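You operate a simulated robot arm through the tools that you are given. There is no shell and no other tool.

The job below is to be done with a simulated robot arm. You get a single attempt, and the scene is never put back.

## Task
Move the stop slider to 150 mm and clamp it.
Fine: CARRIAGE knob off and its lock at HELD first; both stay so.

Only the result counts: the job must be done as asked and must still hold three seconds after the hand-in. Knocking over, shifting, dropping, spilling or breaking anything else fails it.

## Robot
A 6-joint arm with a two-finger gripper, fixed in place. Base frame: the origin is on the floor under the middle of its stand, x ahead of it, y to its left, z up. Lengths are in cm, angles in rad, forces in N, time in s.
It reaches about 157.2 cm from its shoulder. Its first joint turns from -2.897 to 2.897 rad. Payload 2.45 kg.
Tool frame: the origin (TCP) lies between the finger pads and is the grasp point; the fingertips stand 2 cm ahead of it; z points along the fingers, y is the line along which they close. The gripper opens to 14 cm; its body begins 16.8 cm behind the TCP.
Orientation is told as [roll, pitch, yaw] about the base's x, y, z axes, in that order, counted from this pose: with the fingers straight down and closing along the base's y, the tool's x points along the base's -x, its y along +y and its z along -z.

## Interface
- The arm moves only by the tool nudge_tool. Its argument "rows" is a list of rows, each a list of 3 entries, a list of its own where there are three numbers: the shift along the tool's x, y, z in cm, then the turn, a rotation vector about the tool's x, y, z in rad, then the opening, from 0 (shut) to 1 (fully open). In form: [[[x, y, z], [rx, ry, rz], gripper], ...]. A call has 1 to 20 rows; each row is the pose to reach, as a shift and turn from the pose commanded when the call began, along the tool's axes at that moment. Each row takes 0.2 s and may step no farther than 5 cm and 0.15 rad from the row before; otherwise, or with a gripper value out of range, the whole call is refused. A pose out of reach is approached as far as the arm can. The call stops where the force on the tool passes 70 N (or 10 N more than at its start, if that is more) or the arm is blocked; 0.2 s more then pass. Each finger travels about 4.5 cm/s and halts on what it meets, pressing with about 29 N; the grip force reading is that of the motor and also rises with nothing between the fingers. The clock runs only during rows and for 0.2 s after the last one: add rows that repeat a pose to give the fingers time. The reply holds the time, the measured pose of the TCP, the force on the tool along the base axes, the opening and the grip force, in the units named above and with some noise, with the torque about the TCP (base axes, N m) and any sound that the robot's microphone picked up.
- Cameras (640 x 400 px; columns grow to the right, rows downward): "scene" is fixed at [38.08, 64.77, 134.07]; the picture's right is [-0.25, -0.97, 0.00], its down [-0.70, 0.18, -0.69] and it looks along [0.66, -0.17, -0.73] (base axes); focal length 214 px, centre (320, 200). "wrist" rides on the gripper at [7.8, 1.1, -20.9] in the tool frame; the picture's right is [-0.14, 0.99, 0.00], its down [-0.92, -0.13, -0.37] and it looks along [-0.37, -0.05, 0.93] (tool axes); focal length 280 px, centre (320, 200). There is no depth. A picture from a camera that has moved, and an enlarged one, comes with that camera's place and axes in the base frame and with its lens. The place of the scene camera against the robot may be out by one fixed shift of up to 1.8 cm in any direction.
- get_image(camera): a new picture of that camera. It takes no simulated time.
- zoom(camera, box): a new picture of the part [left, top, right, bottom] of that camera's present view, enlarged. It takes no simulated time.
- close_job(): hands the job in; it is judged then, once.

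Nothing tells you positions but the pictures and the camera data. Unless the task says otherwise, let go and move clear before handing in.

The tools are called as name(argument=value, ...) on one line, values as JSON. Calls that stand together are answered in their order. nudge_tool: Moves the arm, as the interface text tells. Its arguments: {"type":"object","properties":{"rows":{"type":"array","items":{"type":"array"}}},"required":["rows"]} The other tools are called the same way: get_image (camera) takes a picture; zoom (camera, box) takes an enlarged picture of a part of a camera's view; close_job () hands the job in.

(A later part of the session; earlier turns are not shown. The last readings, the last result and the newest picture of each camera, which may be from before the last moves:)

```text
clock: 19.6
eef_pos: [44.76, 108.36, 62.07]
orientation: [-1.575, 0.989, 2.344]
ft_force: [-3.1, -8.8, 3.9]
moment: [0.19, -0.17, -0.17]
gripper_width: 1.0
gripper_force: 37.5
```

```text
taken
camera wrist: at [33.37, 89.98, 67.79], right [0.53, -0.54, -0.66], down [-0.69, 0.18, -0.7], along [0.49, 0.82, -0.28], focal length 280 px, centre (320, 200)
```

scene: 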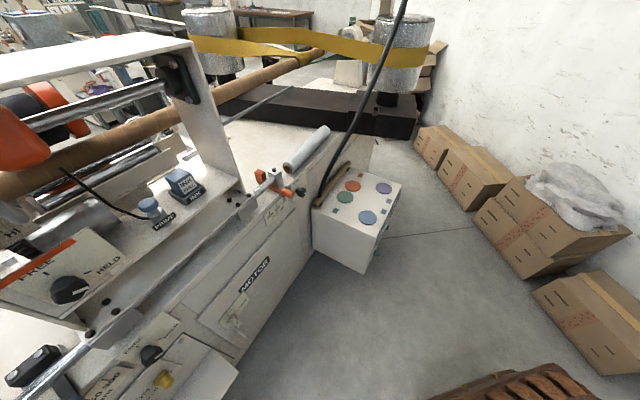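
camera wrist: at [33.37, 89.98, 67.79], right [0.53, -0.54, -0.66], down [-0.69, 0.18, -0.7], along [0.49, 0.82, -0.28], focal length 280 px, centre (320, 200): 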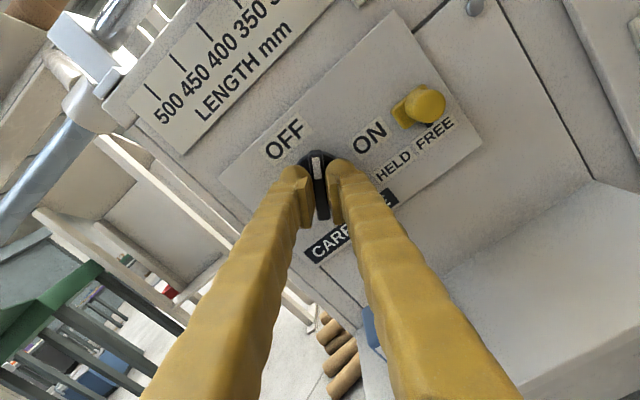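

nudge_tool(rows=[[[0, 0, 0], [0, 0, -0.145], 0.0], [[0, 0, 0], [0, 0, -0.29], 0.0], [[0, 0, 0], [0, 0, -0.435], 0.0], [[0, 0, 0], [0, 0, -0.582], 0.0], [[0, 0, 0], [0, 0, -0.582], 0.0]])

get_image(camera="wrist")

zoom(camera="wrist", box=[240, 110, 400, 210])

```text
clock: 20.9
eef_pos: [44.86, 108.42, 61.97]
orientation: [2.897, 1.567, 0.533]
ft_force: [-19.5, -34.0, 9.4]
moment: [0.1, -0.07, -0.14]
gripper_width: 0.98
gripper_force: 38.0
```

```text
taken
camera wrist: at [30.5, 92.91, 69.65], right [0.69, -0.71, -0.14], down [-0.35, -0.17, -0.92], along [0.63, 0.69, -0.36], focal length 280 px, centre (320, 200)
```

wrist: 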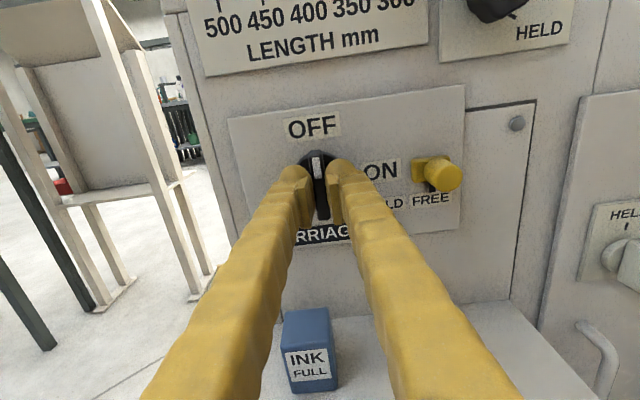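

```text
4.00 times, centred on (320, 160) of wrist
camera zoom: at [30.5, 92.91, 69.65], right [0.69, -0.71, -0.14], down [-0.35, -0.17, -0.92], along [0.63, 0.69, -0.36], focal length 1122 px, centre (320, 360)
```

zoom: 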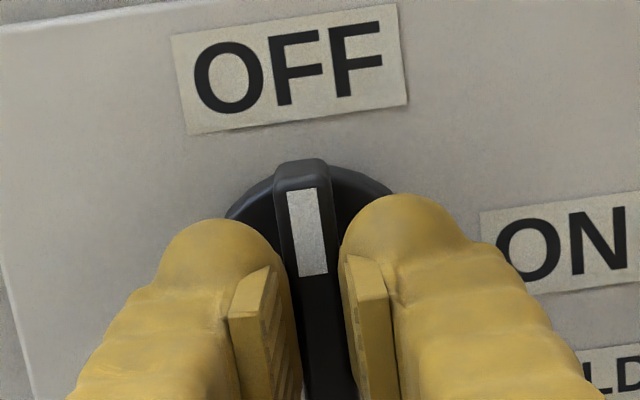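

The knob now points to OFF. I release it, back off a bit and check that it stays.

nudge_tool(rows=[[[0, 0, 0], [0, 0, 0], 0.15], [[0, 0, 0], [0, 0, 0], 0.25], [[0, 0, 0], [0, 0, 0], 0.25], [[0, 0, -2], [0, 0, 0], 0.25], [[0, 0, -4.5], [0, 0, 0], 0.25], [[0, 0, -7], [0, 0, 0], 0.25]])

get_image(camera="wrist")

zoom(camera="wrist", box=[240, 80, 496, 240])

```text
clock: 22.2
eef_pos: [39.66, 103.5, 61.75]
orientation: [-2.567, 1.569, 1.352]
ft_force: [-0.2, 1.1, 0.2]
moment: [-0.01, 0.01, 0.03]
gripper_width: 3.49
gripper_force: 0.1
```

```text
taken
camera wrist: at [25.46, 88.01, 69.52], right [0.69, -0.71, -0.14], down [-0.35, -0.17, -0.92], along [0.63, 0.69, -0.36], focal length 280 px, centre (320, 200)
```

wrist: 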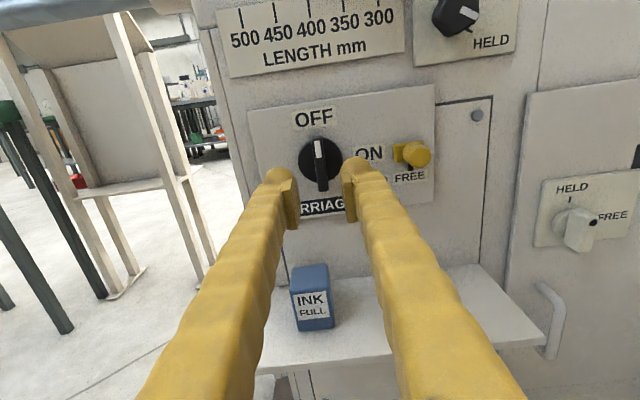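

```text
2.50 times, centred on (368, 160) of wrist
camera zoom: at [25.46, 88.01, 69.52], right [0.69, -0.71, -0.14], down [-0.35, -0.17, -0.92], along [0.63, 0.69, -0.36], focal length 701 px, centre (200, 300)
```

zoom: 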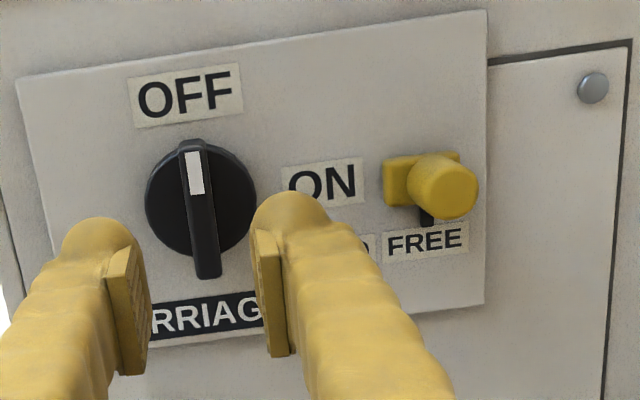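

CARRIAGE is at OFF and stays. Next the yellow lock: its peg is near u≈35.9, z≈61.7. I'll close the fingers and move to the right of the peg, still at stand-off.

nudge_tool(rows=[[[0, 3, 0], [0, 0, 0], 0.1], [[0, 6, 0], [0, 0, 0], 0.0], [[0, 9, 0], [0, 0, 0], 0.0], [[0, 12, 0], [0, 0, 0], 0.0], [[0, 15, 0], [0, 0, 0], 0.0]])

get_image(camera="wrist")

zoom(camera="wrist", box=[160, 80, 352, 200])

```text
clock: 23.4
eef_pos: [50.21, 92.76, 61.97]
orientation: [-2.524, 1.567, 1.391]
ft_force: [-0.7, 0.5, 0.4]
moment: [-0.01, -0.01, -0.03]
gripper_width: 0.03
gripper_force: 29.2
```

```text
taken
camera wrist: at [35.9, 77.25, 69.64], right [0.69, -0.71, -0.14], down [-0.35, -0.16, -0.92], along [0.63, 0.69, -0.36], focal length 280 px, centre (320, 200)
```

wrist: 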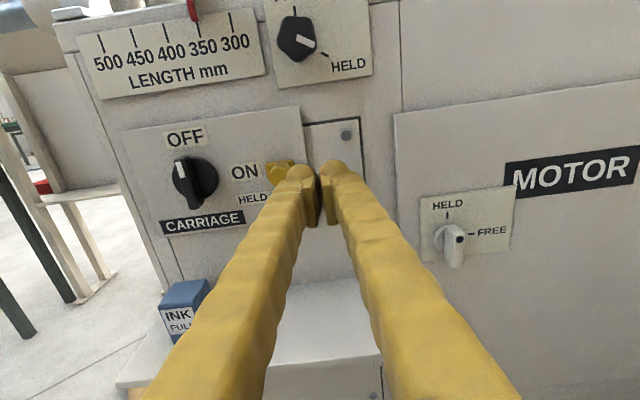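

```text
3.33 times, centred on (256, 140) of wrist
camera zoom: at [35.9, 77.25, 69.64], right [0.69, -0.71, -0.14], down [-0.35, -0.16, -0.92], along [0.63, 0.69, -0.36], focal length 935 px, centre (533, 400)
```

zoom: 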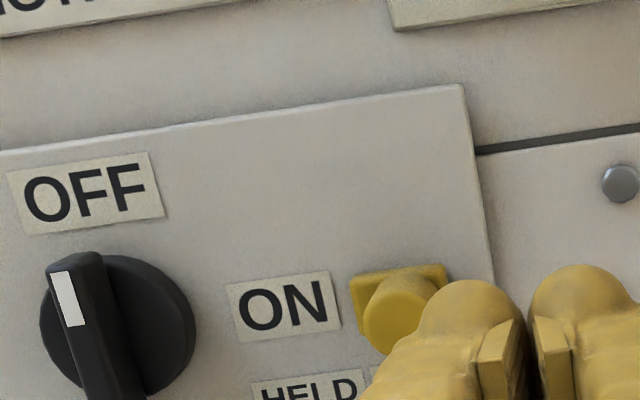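

The peg tip is at about n=109.8, u=35.65, z=61.7, with the plate at n≈112.7. I move 0.8 cm further right and advance so that the fingertips sit beside the peg.

nudge_tool(rows=[[[0, 0.8, 1], [0, 0, 0], 0.0], [[0, 0.8, 3], [0, 0, 0], 0.0], [[0, 0.8, 5], [0, 0, 0], 0.0], [[0, 0.8, 7], [0, 0, 0], 0.0], [[0, 0.8, 8.1], [0, 0, 0], 0.0]])

get_image(camera="wrist")

zoom(camera="wrist", box=[160, 80, 352, 200])

```text
clock: 24.6
eef_pos: [56.5, 97.96, 62.01]
orientation: [-2.744, 1.568, 1.173]
ft_force: [0.3, -0.1, -0.5]
moment: [-0.02, -0.03, 0.0]
gripper_width: 0.0
gripper_force: 28.9
```

```text
taken
camera wrist: at [42.3, 82.49, 69.7], right [0.69, -0.71, -0.14], down [-0.35, -0.16, -0.92], along [0.63, 0.69, -0.36], focal length 280 px, centre (320, 200)
```

wrist: 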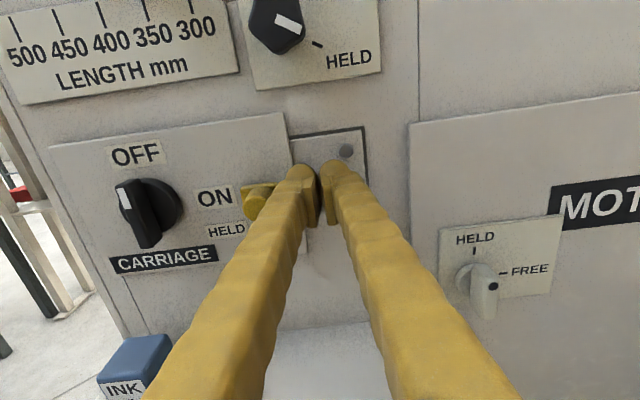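

```text
3.33 times, centred on (256, 140) of wrist
camera zoom: at [42.3, 82.49, 69.7], right [0.69, -0.71, -0.14], down [-0.35, -0.16, -0.92], along [0.63, 0.69, -0.36], focal length 935 px, centre (533, 400)
```

zoom: 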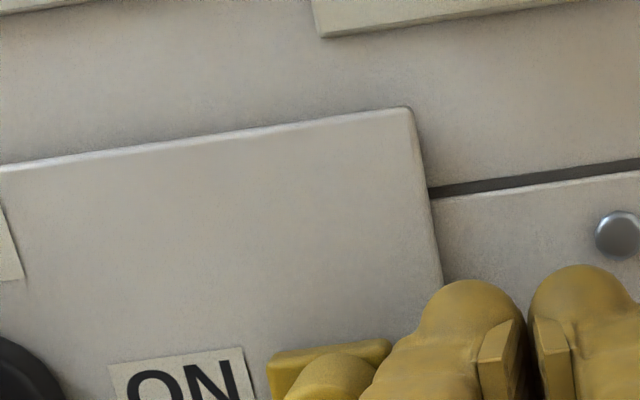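

Beside the peg with no contact. Now I push left gently, in small steps, watching the force.

nudge_tool(rows=[[[0, -0.5, 0], [0, 0, 0], 0.0], [[0, -1.0, 0], [0, 0, 0], 0.0], [[0, -1.4, 0], [0, 0, 0], 0.0], [[0, -1.8, 0], [0, 0, 0], 0.0]])

zoom(camera="wrist", box=[100, 100, 356, 260])

```text
clock: 25.6
eef_pos: [55.42, 99.15, 62.04]
orientation: [-2.5, 1.57, 1.416]
ft_force: [1.0, -1.5, 0.2]
moment: [-0.01, 0.0, 0.04]
gripper_width: 0.01
gripper_force: 29.3
```

```text
2.50 times, centred on (228, 180) of wrist
camera zoom: at [41.16, 83.7, 69.68], right [0.69, -0.71, -0.14], down [-0.35, -0.16, -0.92], along [0.63, 0.69, -0.36], focal length 701 px, centre (550, 250)
```

zoom: 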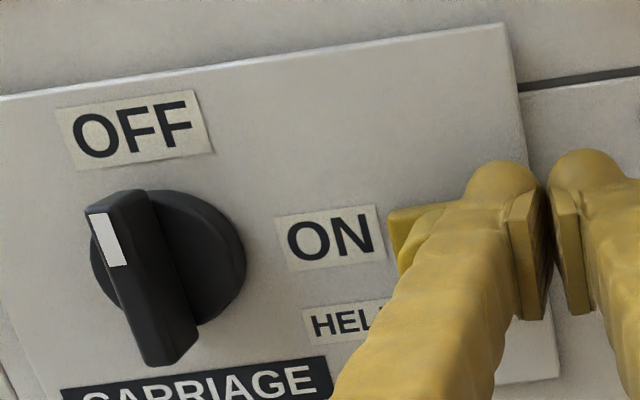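

Light contact force and the yellow piece seems to be moving. I continue.

nudge_tool(rows=[[[0, -0.4, 0], [0, 0, 0], 0.0], [[0, -0.8, 0], [0, 0, 0], 0.0], [[0, -1.2, 0], [0, 0, 0], 0.0], [[0, -1.6, 0], [0, 0, 0], 0.0]])

zoom(camera="wrist", box=[100, 100, 356, 260])

```text
clock: 26.6
eef_pos: [54.24, 100.43, 61.93]
orientation: [-2.56, 1.571, 1.359]
ft_force: [1.0, -0.2, 0.5]
moment: [-0.01, 0.0, -0.01]
gripper_width: 0.0
gripper_force: 28.7
```

```text
2.50 times, centred on (228, 180) of wrist
camera zoom: at [39.94, 84.96, 69.61], right [0.69, -0.71, -0.14], down [-0.35, -0.16, -0.92], along [0.63, 0.69, -0.36], focal length 701 px, centre (550, 250)
```

zoom: 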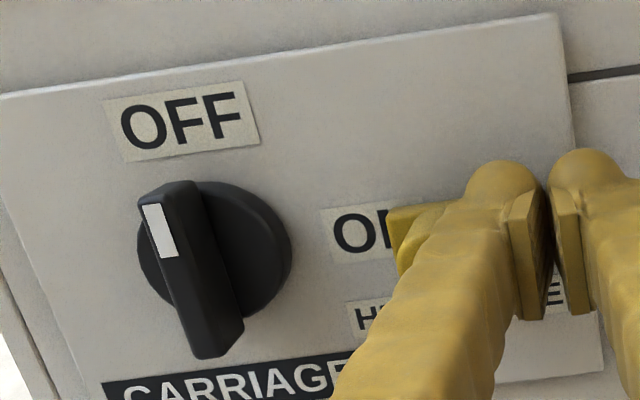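

It is indeed a slide and moves left with little force. I continue towards HELD.

nudge_tool(rows=[[[0, -0.4, 0], [0, 0, 0], 0.0], [[0, -0.8, 0], [0, 0, 0], 0.0], [[0, -1.2, 0], [0, 0, 0], 0.0]])

zoom(camera="wrist", box=[100, 100, 356, 260])

```text
clock: 27.4
eef_pos: [53.47, 101.42, 61.93]
orientation: [-2.669, 1.57, 1.247]
ft_force: [0.7, -0.5, -0.3]
moment: [-0.02, -0.01, 0.0]
gripper_width: 0.0
gripper_force: 29.3
```

```text
2.50 times, centred on (228, 180) of wrist
camera zoom: at [39.17, 85.8, 69.62], right [0.69, -0.71, -0.14], down [-0.35, -0.16, -0.92], along [0.63, 0.69, -0.36], focal length 701 px, centre (550, 250)
```

zoom: 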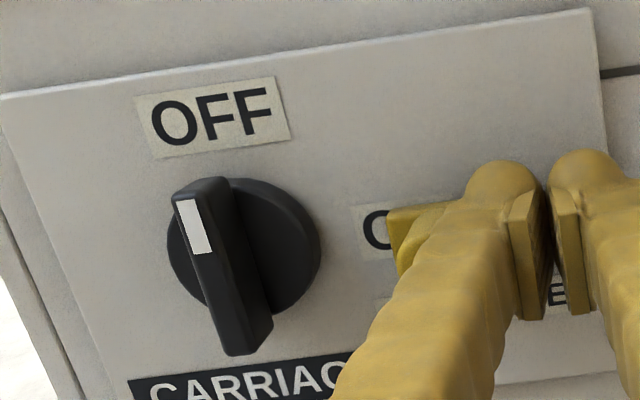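

nudge_tool(rows=[[[0, -0.3, 0], [0, 0, 0], 0.0], [[0, -0.6, 0], [0, 0, 0], 0.0]])

zoom(camera="wrist", box=[100, 100, 356, 260])

```text
clock: 28.1
eef_pos: [52.88, 101.83, 61.9]
orientation: [-2.698, 1.567, 1.22]
ft_force: [-0.4, -1.0, -0.3]
moment: [0.02, 0.0, 0.01]
gripper_width: 0.0
gripper_force: 29.2
```

```text
2.50 times, centred on (228, 180) of wrist
camera zoom: at [38.66, 86.24, 69.65], right [0.69, -0.71, -0.14], down [-0.35, -0.16, -0.92], along [0.63, 0.69, -0.36], focal length 701 px, centre (550, 250)
```

zoom: 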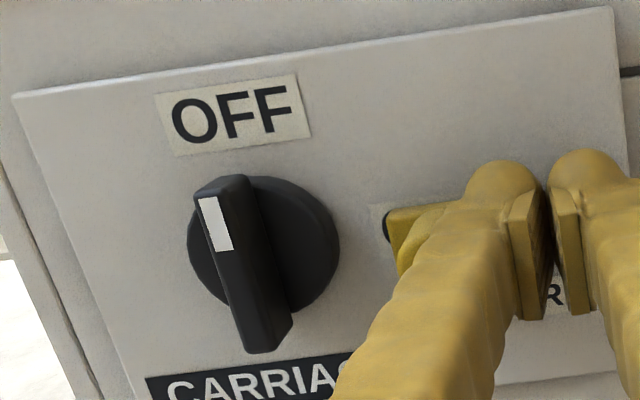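

nudge_tool(rows=[[[0, -0.2, 0], [0, 0, 0], 0.0], [[0, -0.4, 0], [0, 0, 0], 0.0]])

zoom(camera="wrist", box=[100, 100, 356, 260])

```text
clock: 28.6
eef_pos: [52.54, 102.01, 61.95]
orientation: [-2.664, 1.568, 1.256]
ft_force: [-0.5, 0.4, -0.3]
moment: [0.03, -0.01, -0.01]
gripper_width: 0.0
gripper_force: 28.7
```

```text
2.50 times, centred on (228, 180) of wrist
camera zoom: at [38.43, 86.47, 69.67], right [0.69, -0.71, -0.14], down [-0.35, -0.16, -0.92], along [0.63, 0.69, -0.36], focal length 701 px, centre (550, 250)
```

zoom: 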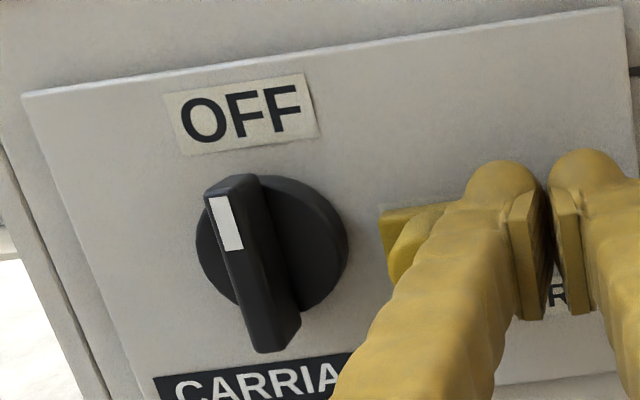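

The slide just snapped ahead of the fingers, which suggests it dropped into the HELD detent. I back away to the right and out to check the pointer.

nudge_tool(rows=[[[0, 1.0, 0], [0, 0, 0], 0.0], [[0, 2.0, -1], [0, 0, 0], 0.0], [[0, 3.0, -4], [0, 0, 0], 0.0], [[0, 4.5, -7], [0, 0, 0], 0.0], [[0, 6, -10], [0, 0, 0], 0.0]])

get_image(camera="wrist")

zoom(camera="wrist", box=[120, 100, 312, 220])

zoom(camera="scene", box=[100, 340, 200, 400])

```text
clock: 29.9
eef_pos: [49.91, 90.42, 61.81]
orientation: [-2.76, 1.566, 1.158]
ft_force: [-0.2, 0.2, -1.0]
moment: [-0.01, 0.0, 0.01]
gripper_width: 0.02
gripper_force: 28.5
```

```text
taken
camera wrist: at [35.7, 74.94, 69.54], right [0.69, -0.71, -0.14], down [-0.35, -0.16, -0.92], along [0.63, 0.69, -0.36], focal length 280 px, centre (320, 200)
```

wrist: 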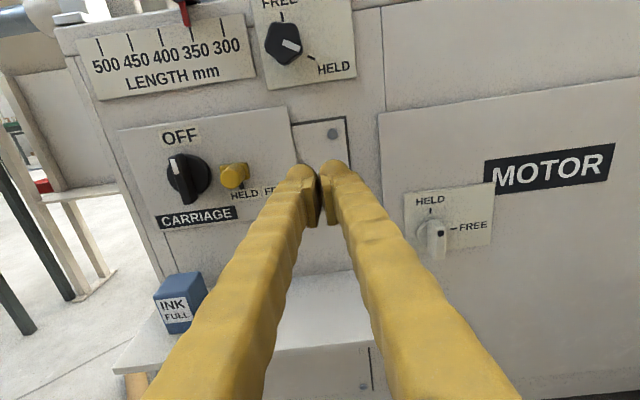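

```text
3.33 times, centred on (216, 160) of wrist
camera zoom: at [35.7, 74.94, 69.54], right [0.69, -0.71, -0.14], down [-0.35, -0.16, -0.92], along [0.63, 0.69, -0.36], focal length 935 px, centre (667, 333)
```

zoom: 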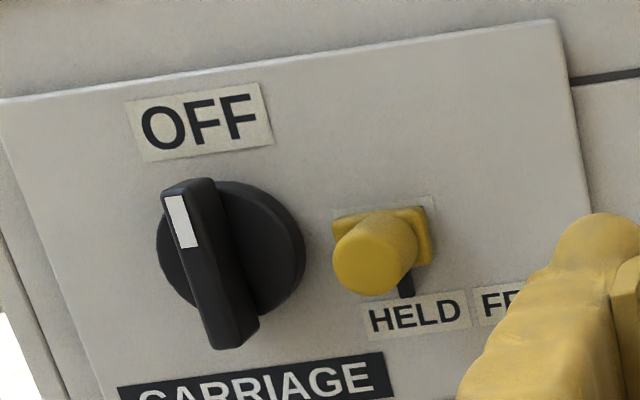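

```text
6.40 times, centred on (150, 370) of scene
camera zoom: at [38.08, 64.77, 134.07], right [-0.25, -0.97, 0.0], down [-0.7, 0.18, -0.69], along [0.66, -0.17, -0.73], focal length 1373 px, centre (1408, -888)
```

zoom: 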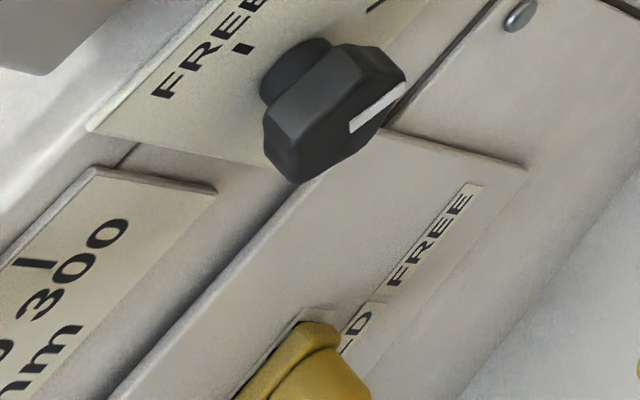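

CARRIAGE is OFF and its lock is at HELD now. Next I travel right along the machine (staying about 15 cm off the panel) to the STOP slider and its clamp.

nudge_tool(rows=[[[3, 3, -0.3], [0, 0, 0], 0.1], [[6, 6.5, -0.6], [0, 0, 0], 0.2], [[9, 10, -1], [0, 0, 0], 0.3], [[12, 13.5, -1.3], [0, 0, 0], 0.35], [[14, 17.5, -1.6], [0, 0, 0], 0.4], [[15, 22, -2], [0, 0, 0], 0.4]])

get_image(camera="wrist")

```text
clock: 31.2
eef_pos: [60.84, 75.22, 76.92]
orientation: [-2.476, 1.568, 1.385]
ft_force: [-0.1, 1.0, 0.3]
moment: [0.01, 0.01, -0.01]
gripper_width: 5.61
gripper_force: 0.1
out of reach, approached as far as the arm can: row 5, 6
```

```text
taken
camera wrist: at [45.71, 60.49, 84.55], right [0.65, -0.74, -0.14], down [-0.36, -0.14, -0.92], along [0.67, 0.65, -0.36], focal length 280 px, centre (320, 200)
```

wrist: 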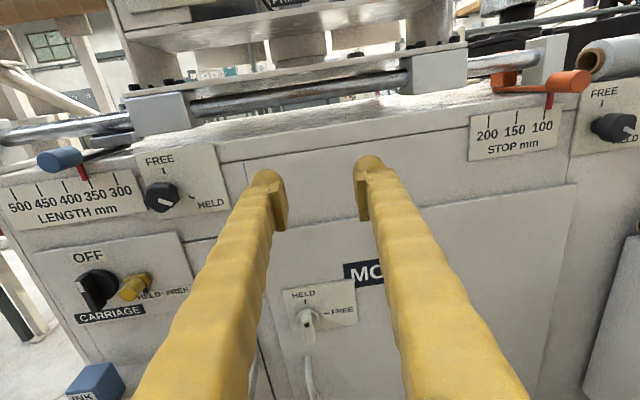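

A helpful view: rail, STOP scale with the orange handle at 100 and the clamp at HELD on the right. The arm is near an inner limit; I'll zoom first, then continue with more distance from the base.

zoom(camera="wrist", box=[440, 30, 640, 170])

```text
2.86 times, centred on (540, 100) of wrist
camera zoom: at [45.71, 60.49, 84.55], right [0.65, -0.74, -0.14], down [-0.36, -0.14, -0.92], along [0.67, 0.65, -0.36], focal length 801 px, centre (-309, 486)
```

zoom: 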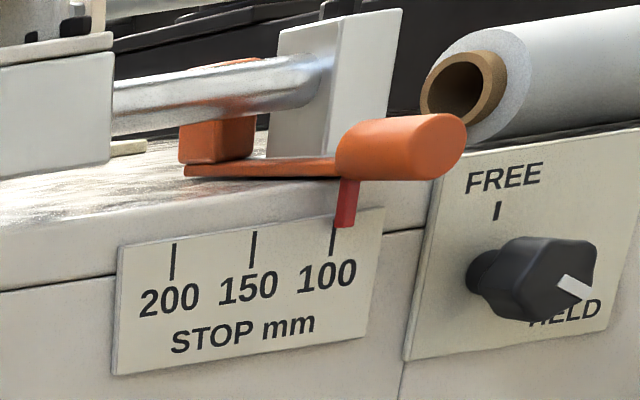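

I continue to the right and slightly forward to face the STOP clamp knob.

nudge_tool(rows=[[[0, 3.5, 2.5], [0.03, 0, 0], 0.4], [[-0.2, 8, 4], [0.062, 0, 0], 0.4], [[-0.4, 12.5, 4.6], [0.062, 0, 0], 0.4], [[-0.5, 17, 5.2], [0.062, 0, 0], 0.4]])

get_image(camera="wrist")

```text
clock: 32.2
eef_pos: [69.7, 71.78, 75.95]
orientation: [-1.933, 1.568, 1.835]
ft_force: [0.8, -1.5, -0.5]
moment: [-0.04, 0.01, -0.03]
gripper_width: 5.58
gripper_force: 0.2
out of reach, approached as far as the arm can: row 1, 2, 3, 4
```

```text
taken
camera wrist: at [53.26, 58.51, 83.61], right [0.58, -0.8, -0.14], down [-0.37, -0.11, -0.92], along [0.73, 0.58, -0.36], focal length 280 px, centre (320, 200)
```

wrist: 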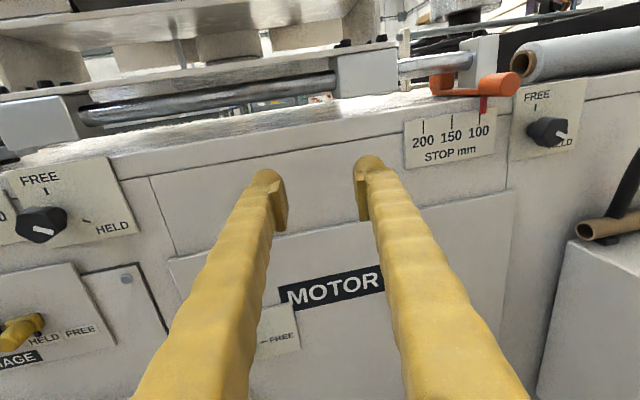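

The arm cannot keep the heading here (a wrist-joint limit), so I will reconfigure the wrist: turn the heading away to the right first, then raise and pitch the fingers down again in free space.

nudge_tool(rows=[[[0, 0, -1], [-0.13, 0, 0], 0.4], [[0, 0, -2], [-0.26, 0, 0], 0.4], [[0, 0, -3], [-0.39, 0, 0], 0.4], [[0, 0, -4], [-0.52, 0, 0], 0.4]])

get_image(camera="scene")

```text
clock: 33.2
eef_pos: [66.22, 69.28, 76.37]
orientation: [-1.089, 1.569, 2.152]
ft_force: [0.2, 0.6, 0.4]
moment: [0.03, 0.03, 0.01]
gripper_width: 5.62
gripper_force: 0.0
```

```text
taken
```

scene: 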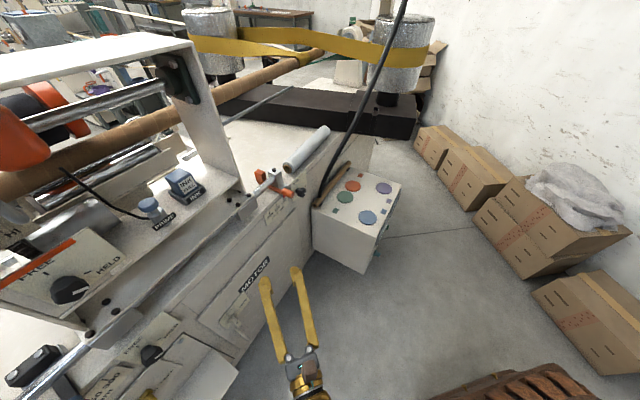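

Heading is now well away from the limit. I raise and pitch the fingers down in steps.

nudge_tool(rows=[[[2.3, 0, 0], [0, -0.12, 0], 0.4], [[4.6, 0, 0], [0, -0.24, 0], 0.4], [[6.9, 0, 0], [0, -0.36, 0], 0.4], [[9.2, 0, 0], [0, -0.48, 0], 0.4]])

```text
clock: 34.2
eef_pos: [66.31, 69.26, 85.79]
orientation: [-0.003, 1.087, -3.04]
ft_force: [-0.5, 1.1, -1.1]
moment: [0.01, -0.05, 0.0]
gripper_width: 5.61
gripper_force: 0.1
```

nudge_tool(rows=[[[2.04, 0, -1.06], [0, -0.12, 0], 0.4], [[4.08, 0, -2.13], [0, -0.24, 0], 0.4], [[6.12, 0, -3.19], [0, -0.36, 0], 0.4], [[8.16, 0, -4.25], [0, -0.48, 0], 0.4], [[10.2, 0, -5.3], [0, -0.6, 0], 0.4]])

```text
clock: 35.5
eef_pos: [66.36, 69.35, 97.09]
orientation: [-0.003, 0.489, -3.037]
ft_force: [-0.6, 0.0, 0.2]
moment: [0.01, -0.02, 0.0]
gripper_width: 5.59
gripper_force: 0.1
```

nudge_tool(rows=[[[0.94, 0, -1.77], [0, -0.122, 0], 0.4], [[1.88, 0, -3.53], [0, -0.244, 0], 0.4], [[2.82, 0, -5.3], [0, -0.366, 0], 0.4], [[3.76, 0, -7.06], [0, -0.489, 0], 0.4]])

get_image(camera="wrist")

```text
clock: 36.5
eef_pos: [66.28, 69.16, 105.24]
orientation: [-0.002, 0.001, -3.037]
ft_force: [-0.1, -1.0, 0.5]
moment: [0.02, -0.01, 0.0]
gripper_width: 5.6
gripper_force: 0.1
```

```text
taken
camera wrist: at [74.12, 68.86, 126.03], right [-0.03, -1.0, 0.0], down [-0.93, 0.03, 0.37], along [-0.37, 0.01, -0.93], focal length 280 px, centre (320, 200)
```

wrist: 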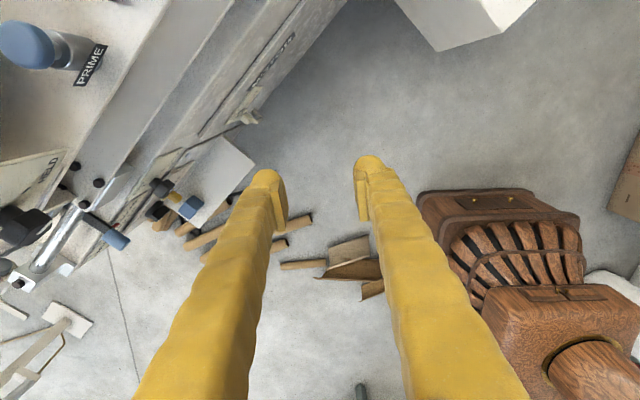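

Fingers point straight down again, with the camera on the far side. I now roll +2.47 rad back to facing the machine with the camera on the robot side, while moving toward the STOP region at height.

nudge_tool(rows=[[[0.4, 1.25, 0], [0, 0, 0.145], 0.4], [[0.8, 2.5, 0], [0, 0, 0.29], 0.4], [[1.2, 3.75, 0], [0, 0, 0.435], 0.4], [[1.6, 5.0, 0], [0, 0, 0.58], 0.4], [[2.0, 6.3, 0], [0, 0, 0.725], 0.4], [[2.4, 7.6, 0], [0, 0, 0.87], 0.4], [[2.8, 8.9, 0], [0, 0, 1.015], 0.4], [[3.3, 10.1, 0], [0, 0, 1.16], 0.4], [[3.7, 11.3, 0], [0, 0, 1.305], 0.4]])

```text
clock: 38.5
eef_pos: [71.28, 58.45, 105.19]
orientation: [-0.002, -0.001, 1.939]
ft_force: [-0.2, 0.4, 0.1]
moment: [0.0, 0.02, -0.02]
gripper_width: 5.58
gripper_force: 0.0
```

nudge_tool(rows=[[[1.3, 0, 0], [0, 0, 0.145], 0.5], [[2.6, -0.1, 0], [0, 0, 0.29], 0.6], [[3.9, -0.1, 0], [0, 0, 0.435], 0.7], [[5.2, -0.2, 0], [0, 0, 0.58], 0.8], [[6.6, -0.2, 0], [0, 0, 0.726], 0.9], [[8.0, -0.3, 0], [0, 0, 0.871], 1], [[9.3, -0.3, 0], [0, 0, 1.017], 1], [[10.6, -0.4, 0], [0, 0, 1.162], 1]])

get_image(camera="wrist")

```text
clock: 40.2
eef_pos: [75.24, 48.72, 105.02]
orientation: [0.001, -0.001, 0.777]
ft_force: [0.0, 0.7, 0.4]
moment: [-0.02, 0.0, 0.0]
gripper_width: 14.01
gripper_force: 0.1
```

```text
taken
camera wrist: at [68.86, 43.85, 125.86], right [-0.6, 0.8, 0.0], down [0.75, 0.55, 0.37], along [0.3, 0.22, -0.93], focal length 280 px, centre (320, 200)
```

wrist: 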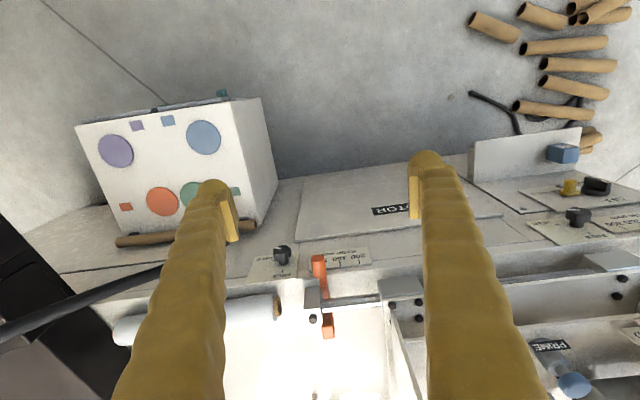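

Good overhead view with the camera on the robot side. I zoom on the STOP slider and the clamp.

zoom(camera="wrist", box=[230, 220, 390, 340])

zoom(camera="scene", box=[240, 150, 352, 220])

```text
3.33 times, centred on (310, 280) of wrist
camera zoom: at [68.86, 43.85, 125.86], right [-0.6, 0.8, 0.0], down [0.75, 0.55, 0.37], along [0.3, 0.22, -0.93], focal length 935 px, centre (353, -67)
```

zoom: 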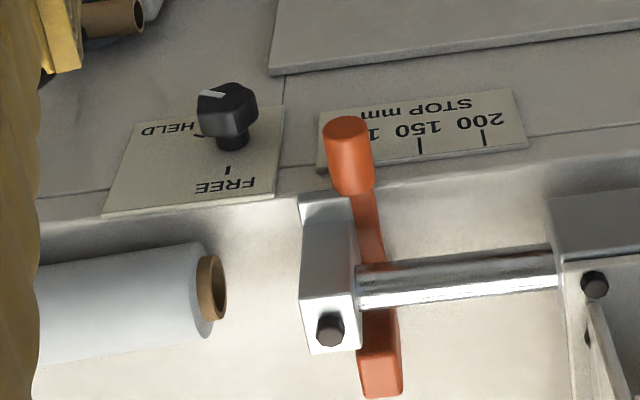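

```text
5.71 times, centred on (296, 185) of scene
camera zoom: at [38.08, 64.77, 134.07], right [-0.25, -0.97, 0.0], down [-0.7, 0.18, -0.69], along [0.66, -0.17, -0.73], focal length 1226 px, centre (457, 286)
```

zoom: 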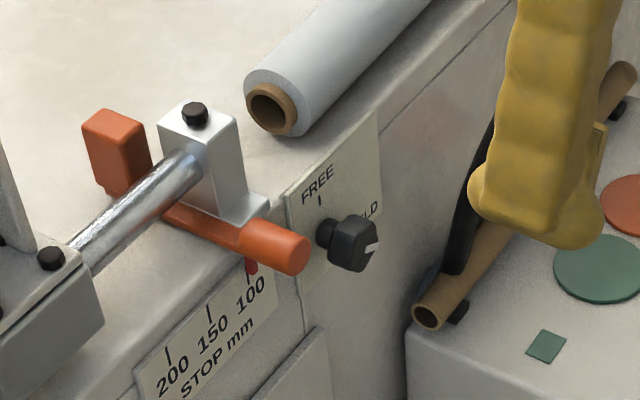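

The clamp knob comes out at about n=111, u=-29.5, z=74.3 (base ≈ (99.9, 56.6)); the handle tip at n≈109, u≈-21.3, z≈81.4. I now prepare to pitch up with the heading turned left of the arm plane (the other wrist branch): first heading 1.1 and a bit lower.

nudge_tool(rows=[[[0.9, -3.2, 1.6], [0, 0, -0.108], 0.8], [[1.8, -6.4, 3.3], [0, 0, -0.216], 0.6], [[2.7, -9.5, 5], [0, 0, -0.323], 0.5]])

```text
clock: 41.0
eef_pos: [80.23, 39.83, 100.2]
orientation: [0.0, -0.003, 1.102]
ft_force: [1.4, -0.3, 0.6]
moment: [0.0, 0.01, 0.0]
gripper_width: 7.22
gripper_force: 0.1
```

nudge_tool(rows=[[[-0.89, -0.44, 1.85], [0, -0.12, 0], 0.45], [[-1.78, -0.89, 3.7], [0, -0.24, 0], 0.45], [[-2.67, -1.33, 5.5], [0, -0.36, 0], 0.45], [[-3.56, -1.78, 7.4], [0, -0.48, 0], 0.45]])

```text
clock: 42.0
eef_pos: [83.37, 42.52, 92.67]
orientation: [-0.002, -0.484, 1.101]
ft_force: [-0.2, -0.7, 0.3]
moment: [0.0, 0.02, 0.0]
gripper_width: 6.33
gripper_force: 0.0
```

nudge_tool(rows=[[[0.07, -0.44, 2.05], [0, -0.12, 0], 0.45], [[0.14, -0.88, 4.1], [0, -0.24, 0], 0.45], [[0.21, -1.32, 6.15], [0, -0.36, 0], 0.45], [[0.28, -1.76, 8.2], [0, -0.48, 0], 0.45]])

```text
clock: 43.0
eef_pos: [86.5, 44.73, 85.33]
orientation: [-0.001, -0.963, 1.101]
ft_force: [-0.4, 0.1, 0.0]
moment: [-0.06, 0.01, -0.03]
gripper_width: 6.31
gripper_force: 0.1
```

nudge_tool(rows=[[[1.01, -0.44, 1.79], [0, -0.1216, 0], 0.45], [[2.02, -0.88, 3.58], [0, -0.243, 0], 0.45], [[3.03, -1.32, 5.36], [0, -0.365, 0], 0.45]])

```text
clock: 43.9
eef_pos: [88.91, 46.56, 79.88]
orientation: [-0.005, -1.329, 1.103]
ft_force: [0.5, -0.4, 0.7]
moment: [-0.05, 0.05, 0.05]
gripper_width: 6.31
gripper_force: 0.1
```

nudge_tool(rows=[[[1.58, -0.44, 1.31], [0, -0.121, 0], 0.45], [[3.17, -0.88, 2.61], [0, -0.242, 0], 0.45]])

get_image(camera="wrist")

get_image(camera="scene")

```text
clock: 44.5
eef_pos: [90.56, 47.61, 76.09]
orientation: [-1.171, -1.571, 2.272]
ft_force: [-0.5, 1.0, 0.5]
moment: [-0.06, 0.01, 0.01]
gripper_width: 6.32
gripper_force: 0.1
```

```text
taken
camera wrist: at [80.03, 29.4, 68.2], right [-0.88, 0.45, 0.14], down [-0.05, -0.39, 0.92], along [0.47, 0.81, 0.36], focal length 280 px, centre (320, 200)
```

wrist: 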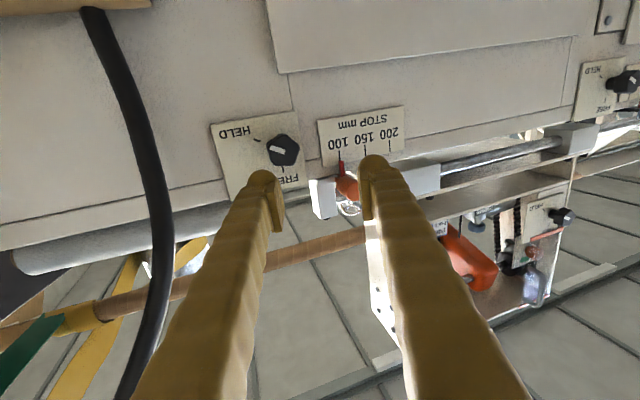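

```text
taken
```

scene: 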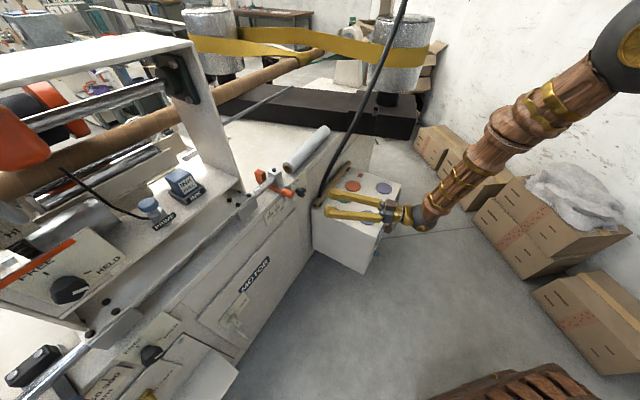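

The other wrist branch works. I turn the heading back to face the panel squarely and take a close look at the clamp knob.

nudge_tool(rows=[[[0.5, 0, 0], [0.108, 0, 0], 0.45], [[1.0, 0, 0], [0.216, 0, 0], 0.45], [[1.7, 0, 0], [0.324, 0, 0], 0.45]])

get_image(camera="wrist")

zoom(camera="wrist", box=[200, 90, 392, 210])

```text
clock: 45.2
eef_pos: [93.03, 47.99, 75.83]
orientation: [1.385, -1.502, -0.592]
ft_force: [0.8, -0.1, 1.0]
moment: [-0.01, 0.0, -0.01]
gripper_width: 6.32
gripper_force: 0.1
out of reach, approached as far as the arm can: row 1, 2, 3
```

```text
taken
camera wrist: at [77.07, 33.98, 68.33], right [-0.7, 0.69, 0.2], down [-0.12, -0.39, 0.91], along [0.71, 0.61, 0.35], focal length 280 px, centre (320, 200)
```

wrist: 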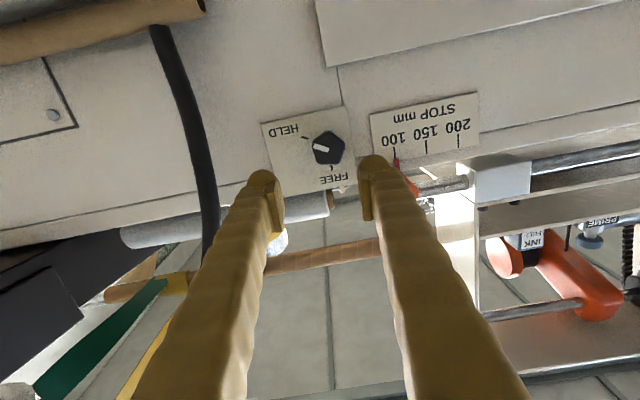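

```text
3.33 times, centred on (296, 150) of wrist
camera zoom: at [77.07, 33.98, 68.33], right [-0.7, 0.69, 0.2], down [-0.12, -0.39, 0.91], along [0.71, 0.61, 0.35], focal length 935 px, centre (400, 367)
```

zoom: 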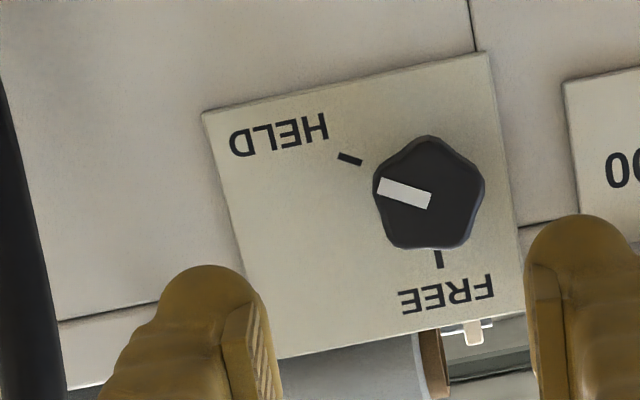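

Front-on (upside-down) view: the pentagon clamp knob's mark is exactly at HELD, about 120° clockwise from FREE. The wrist roll is at its lower limit here, so I roll positively; first a small step to confirm it frees up.

nudge_tool(rows=[[[0.6, 0.4, 0], [0, 0, 0.145], 0.45], [[1.2, 0.8, 0], [0, 0, 0.29], 0.45], [[1.77, 1.2, 0.04], [0, 0, 0.435], 0.45]])

```text
clock: 46.0
eef_pos: [92.06, 48.85, 74.08]
orientation: [1.544, -1.067, -0.752]
ft_force: [0.2, -0.5, -0.1]
moment: [-0.01, 0.02, -0.03]
gripper_width: 6.32
gripper_force: 0.1
```

It rolls freely in the positive direction. I continue to the planned grasp roll (about 138°), then check.

nudge_tool(rows=[[[0, 0, 0], [0, 0, 0.1465], 0.45], [[0, 0, 0], [0, 0, 0.293], 0.45], [[0, 0, 0], [0, 0, 0.4395], 0.45], [[0, 0, 0], [0, 0, 0.586], 0.45], [[0, 0, 0], [0, 0, 0.7325], 0.45], [[0, 0, 0], [0, 0, 0.879], 0.45], [[0, 0, 0], [0, 0, 1.0255], 0.45], [[0, 0, 0], [0, 0, 1.172], 0.45], [[0, 0, 0], [0, 0, 1.3185], 0.45], [[0, 0, 0], [0, 0, 1.465], 0.45], [[0, 0, 0], [0, 0, 1.6115], 0.45], [[0, 0, 0], [0, 0, 1.758], 0.45], [[0, 0, 0], [0, 0, 1.9], 0.45]])

get_image(camera="wrist")

zoom(camera="wrist", box=[224, 100, 416, 220])

```text
clock: 48.9
eef_pos: [91.98, 49.01, 74.08]
orientation: [1.551, 0.833, -0.785]
ft_force: [0.0, -0.3, -1.0]
moment: [0.01, 0.0, -0.01]
gripper_width: 6.32
gripper_force: 0.0
```

```text
taken
camera wrist: at [74.18, 37.11, 80.81], right [0.6, -0.57, 0.56], down [0.11, -0.64, -0.76], along [0.8, 0.52, -0.32], focal length 280 px, centre (320, 200)
```

wrist: 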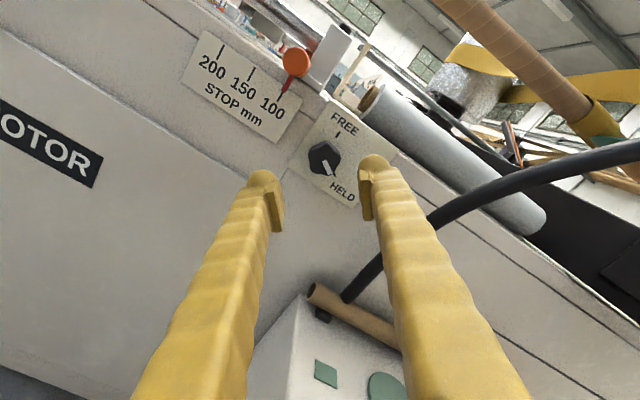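

```text
3.33 times, centred on (320, 160) of wrist
camera zoom: at [74.18, 37.11, 80.81], right [0.6, -0.57, 0.56], down [0.11, -0.64, -0.76], along [0.8, 0.52, -0.32], focal length 935 px, centre (320, 333)
```

zoom: 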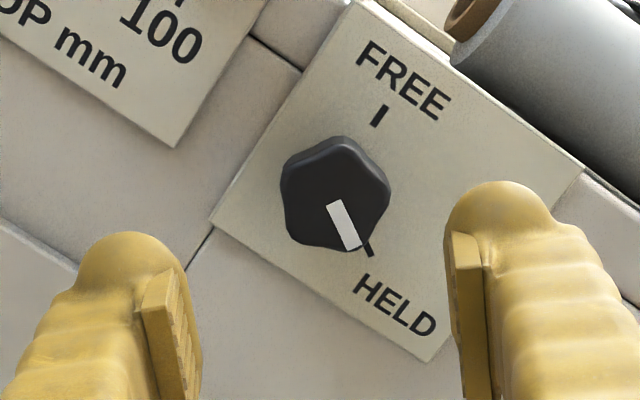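

The knob is between the fingers' paths. I shift slightly to centre on it and advance 6 cm, then check again.

nudge_tool(rows=[[[0.2, 0.15, 2], [0, 0, 0], 0.45], [[0.35, 0.3, 4], [0, 0, 0], 0.45], [[0.35, 0.3, 6], [0, 0, 0], 0.45]])

get_image(camera="wrist")

zoom(camera="wrist", box=[224, 110, 416, 230])

```text
clock: 49.6
eef_pos: [96.4, 53.24, 74.58]
orientation: [1.551, 0.831, -0.786]
ft_force: [0.5, -0.6, -0.9]
moment: [0.01, 0.02, 0.0]
gripper_width: 6.27
gripper_force: 0.0
```

```text
taken
camera wrist: at [78.43, 41.51, 81.22], right [0.59, -0.57, 0.57], down [0.11, -0.64, -0.76], along [0.8, 0.52, -0.32], focal length 280 px, centre (320, 200)
```

wrist: 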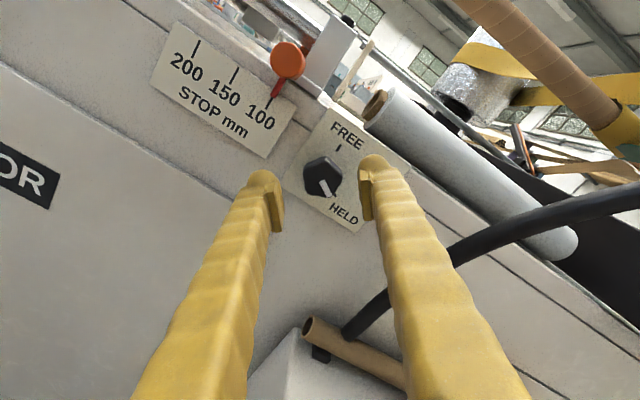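

```text
3.33 times, centred on (320, 170) of wrist
camera zoom: at [78.43, 41.51, 81.22], right [0.59, -0.57, 0.57], down [0.11, -0.64, -0.76], along [0.8, 0.52, -0.32], focal length 935 px, centre (320, 300)
```

zoom: 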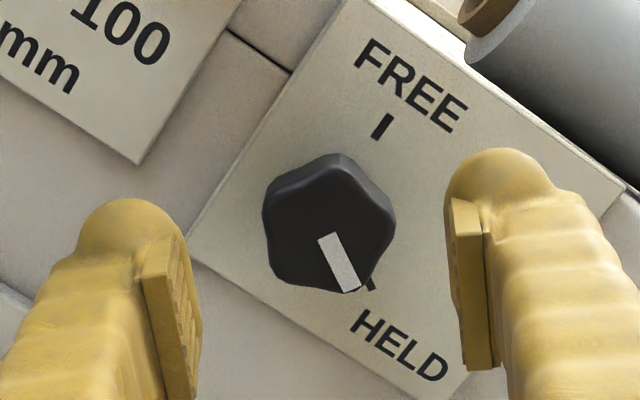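

Nearly centred. I advance another 3 cm with a small sideways correction, then close on the knob.

nudge_tool(rows=[[[0.05, 0.15, 1], [0, 0, 0], 0.45], [[0.1, 0.25, 2], [0, 0, 0], 0.45], [[0.1, 0.25, 3], [0, 0, 0], 0.45]])

zoom(camera="wrist", box=[224, 110, 416, 230])

```text
clock: 50.5
eef_pos: [98.46, 55.43, 74.64]
orientation: [1.552, 0.829, -0.787]
ft_force: [0.1, -0.2, 0.1]
moment: [0.03, -0.02, -0.03]
gripper_width: 6.29
gripper_force: 0.1
```

```text
3.33 times, centred on (320, 170) of wrist
camera zoom: at [80.62, 43.64, 81.37], right [0.59, -0.57, 0.57], down [0.11, -0.64, -0.76], along [0.8, 0.52, -0.32], focal length 935 px, centre (320, 300)
```

zoom: 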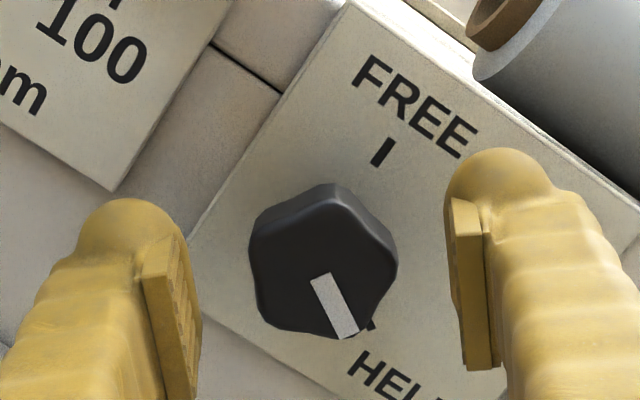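

Centred with a flat facing one pad. Closing on the knob now.

nudge_tool(rows=[[[0, 0, 0], [0, 0, 0], 0.3], [[0, 0, 0], [0, 0, 0], 0.2], [[0, 0, 0], [0, 0, 0], 0.1], [[0, 0, 0], [0, 0, 0], 0.0], [[0, 0, 0], [0, 0, 0], 0.0]])

zoom(camera="wrist", box=[224, 110, 416, 230])

```text
clock: 51.3
eef_pos: [98.22, 54.81, 74.49]
orientation: [1.545, 0.832, -0.796]
ft_force: [-111.2, -98.5, 32.6]
moment: [0.91, -1.41, -0.6]
gripper_width: 1.67
gripper_force: 19.4
stopped in row 4: the force on the tool passed its limit at 83 N (the readings are from after the stop); the commanded pose is now the measured one
```

```text
3.33 times, centred on (320, 170) of wrist
camera zoom: at [80.27, 43.03, 81.25], right [0.6, -0.57, 0.56], down [0.11, -0.64, -0.76], along [0.8, 0.51, -0.32], focal length 935 px, centre (320, 300)
```

zoom: 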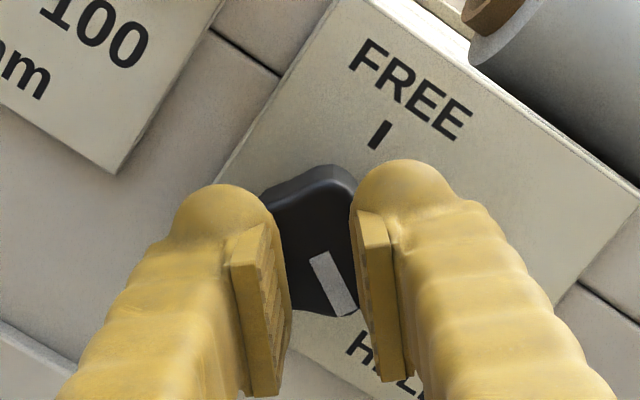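

The fingertips rode onto the knob's bevelled front instead of gripping its sides — the knob sits deeper than I thought. I open at once and back off a little.

nudge_tool(rows=[[[0, 0, -0.3], [0, 0, 0], 0.3], [[0, 0, -0.5], [0, 0, 0], 0.45], [[0, 0, -0.5], [0, 0, 0], 0.45], [[0, 0, -0.5], [0, 0, 0], 0.45], [[0, 0, -0.5], [0, 0, 0], 0.45]])

get_image(camera="wrist")

zoom(camera="wrist", box=[224, 110, 416, 230])

zoom(camera="scene", box=[270, 160, 350, 210])

```text
clock: 52.5
eef_pos: [97.99, 54.89, 74.49]
orientation: [1.549, 0.83, -0.79]
ft_force: [-0.2, -0.1, 0.4]
moment: [-0.02, 0.01, -0.04]
gripper_width: 6.3
gripper_force: 0.1
```

```text
taken
camera wrist: at [80.15, 43.08, 81.25], right [0.59, -0.57, 0.57], down [0.11, -0.64, -0.76], along [0.8, 0.52, -0.32], focal length 280 px, centre (320, 200)
```

wrist: 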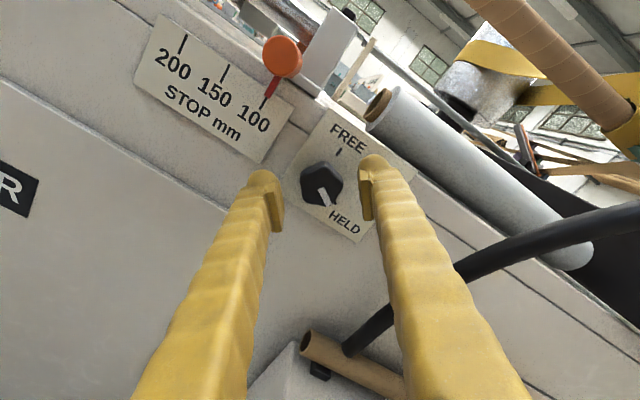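

```text
3.33 times, centred on (320, 170) of wrist
camera zoom: at [80.15, 43.08, 81.25], right [0.59, -0.57, 0.57], down [0.11, -0.64, -0.76], along [0.8, 0.52, -0.32], focal length 935 px, centre (320, 300)
```

zoom: 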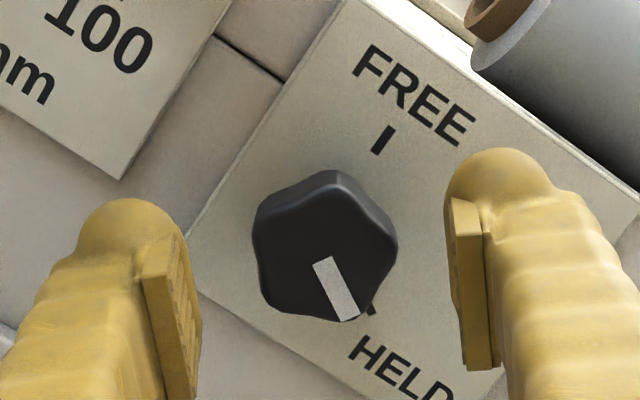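

```text
8.00 times, centred on (310, 185) of scene
camera zoom: at [38.08, 64.77, 134.07], right [-0.25, -0.97, 0.0], down [-0.7, 0.18, -0.69], along [0.66, -0.17, -0.73], focal length 1716 px, centre (400, 320)
```

zoom: 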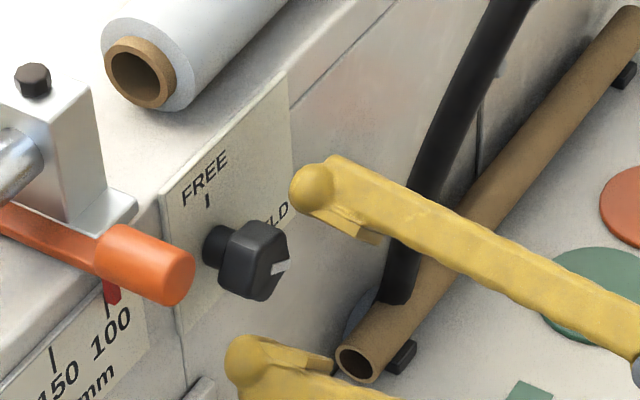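

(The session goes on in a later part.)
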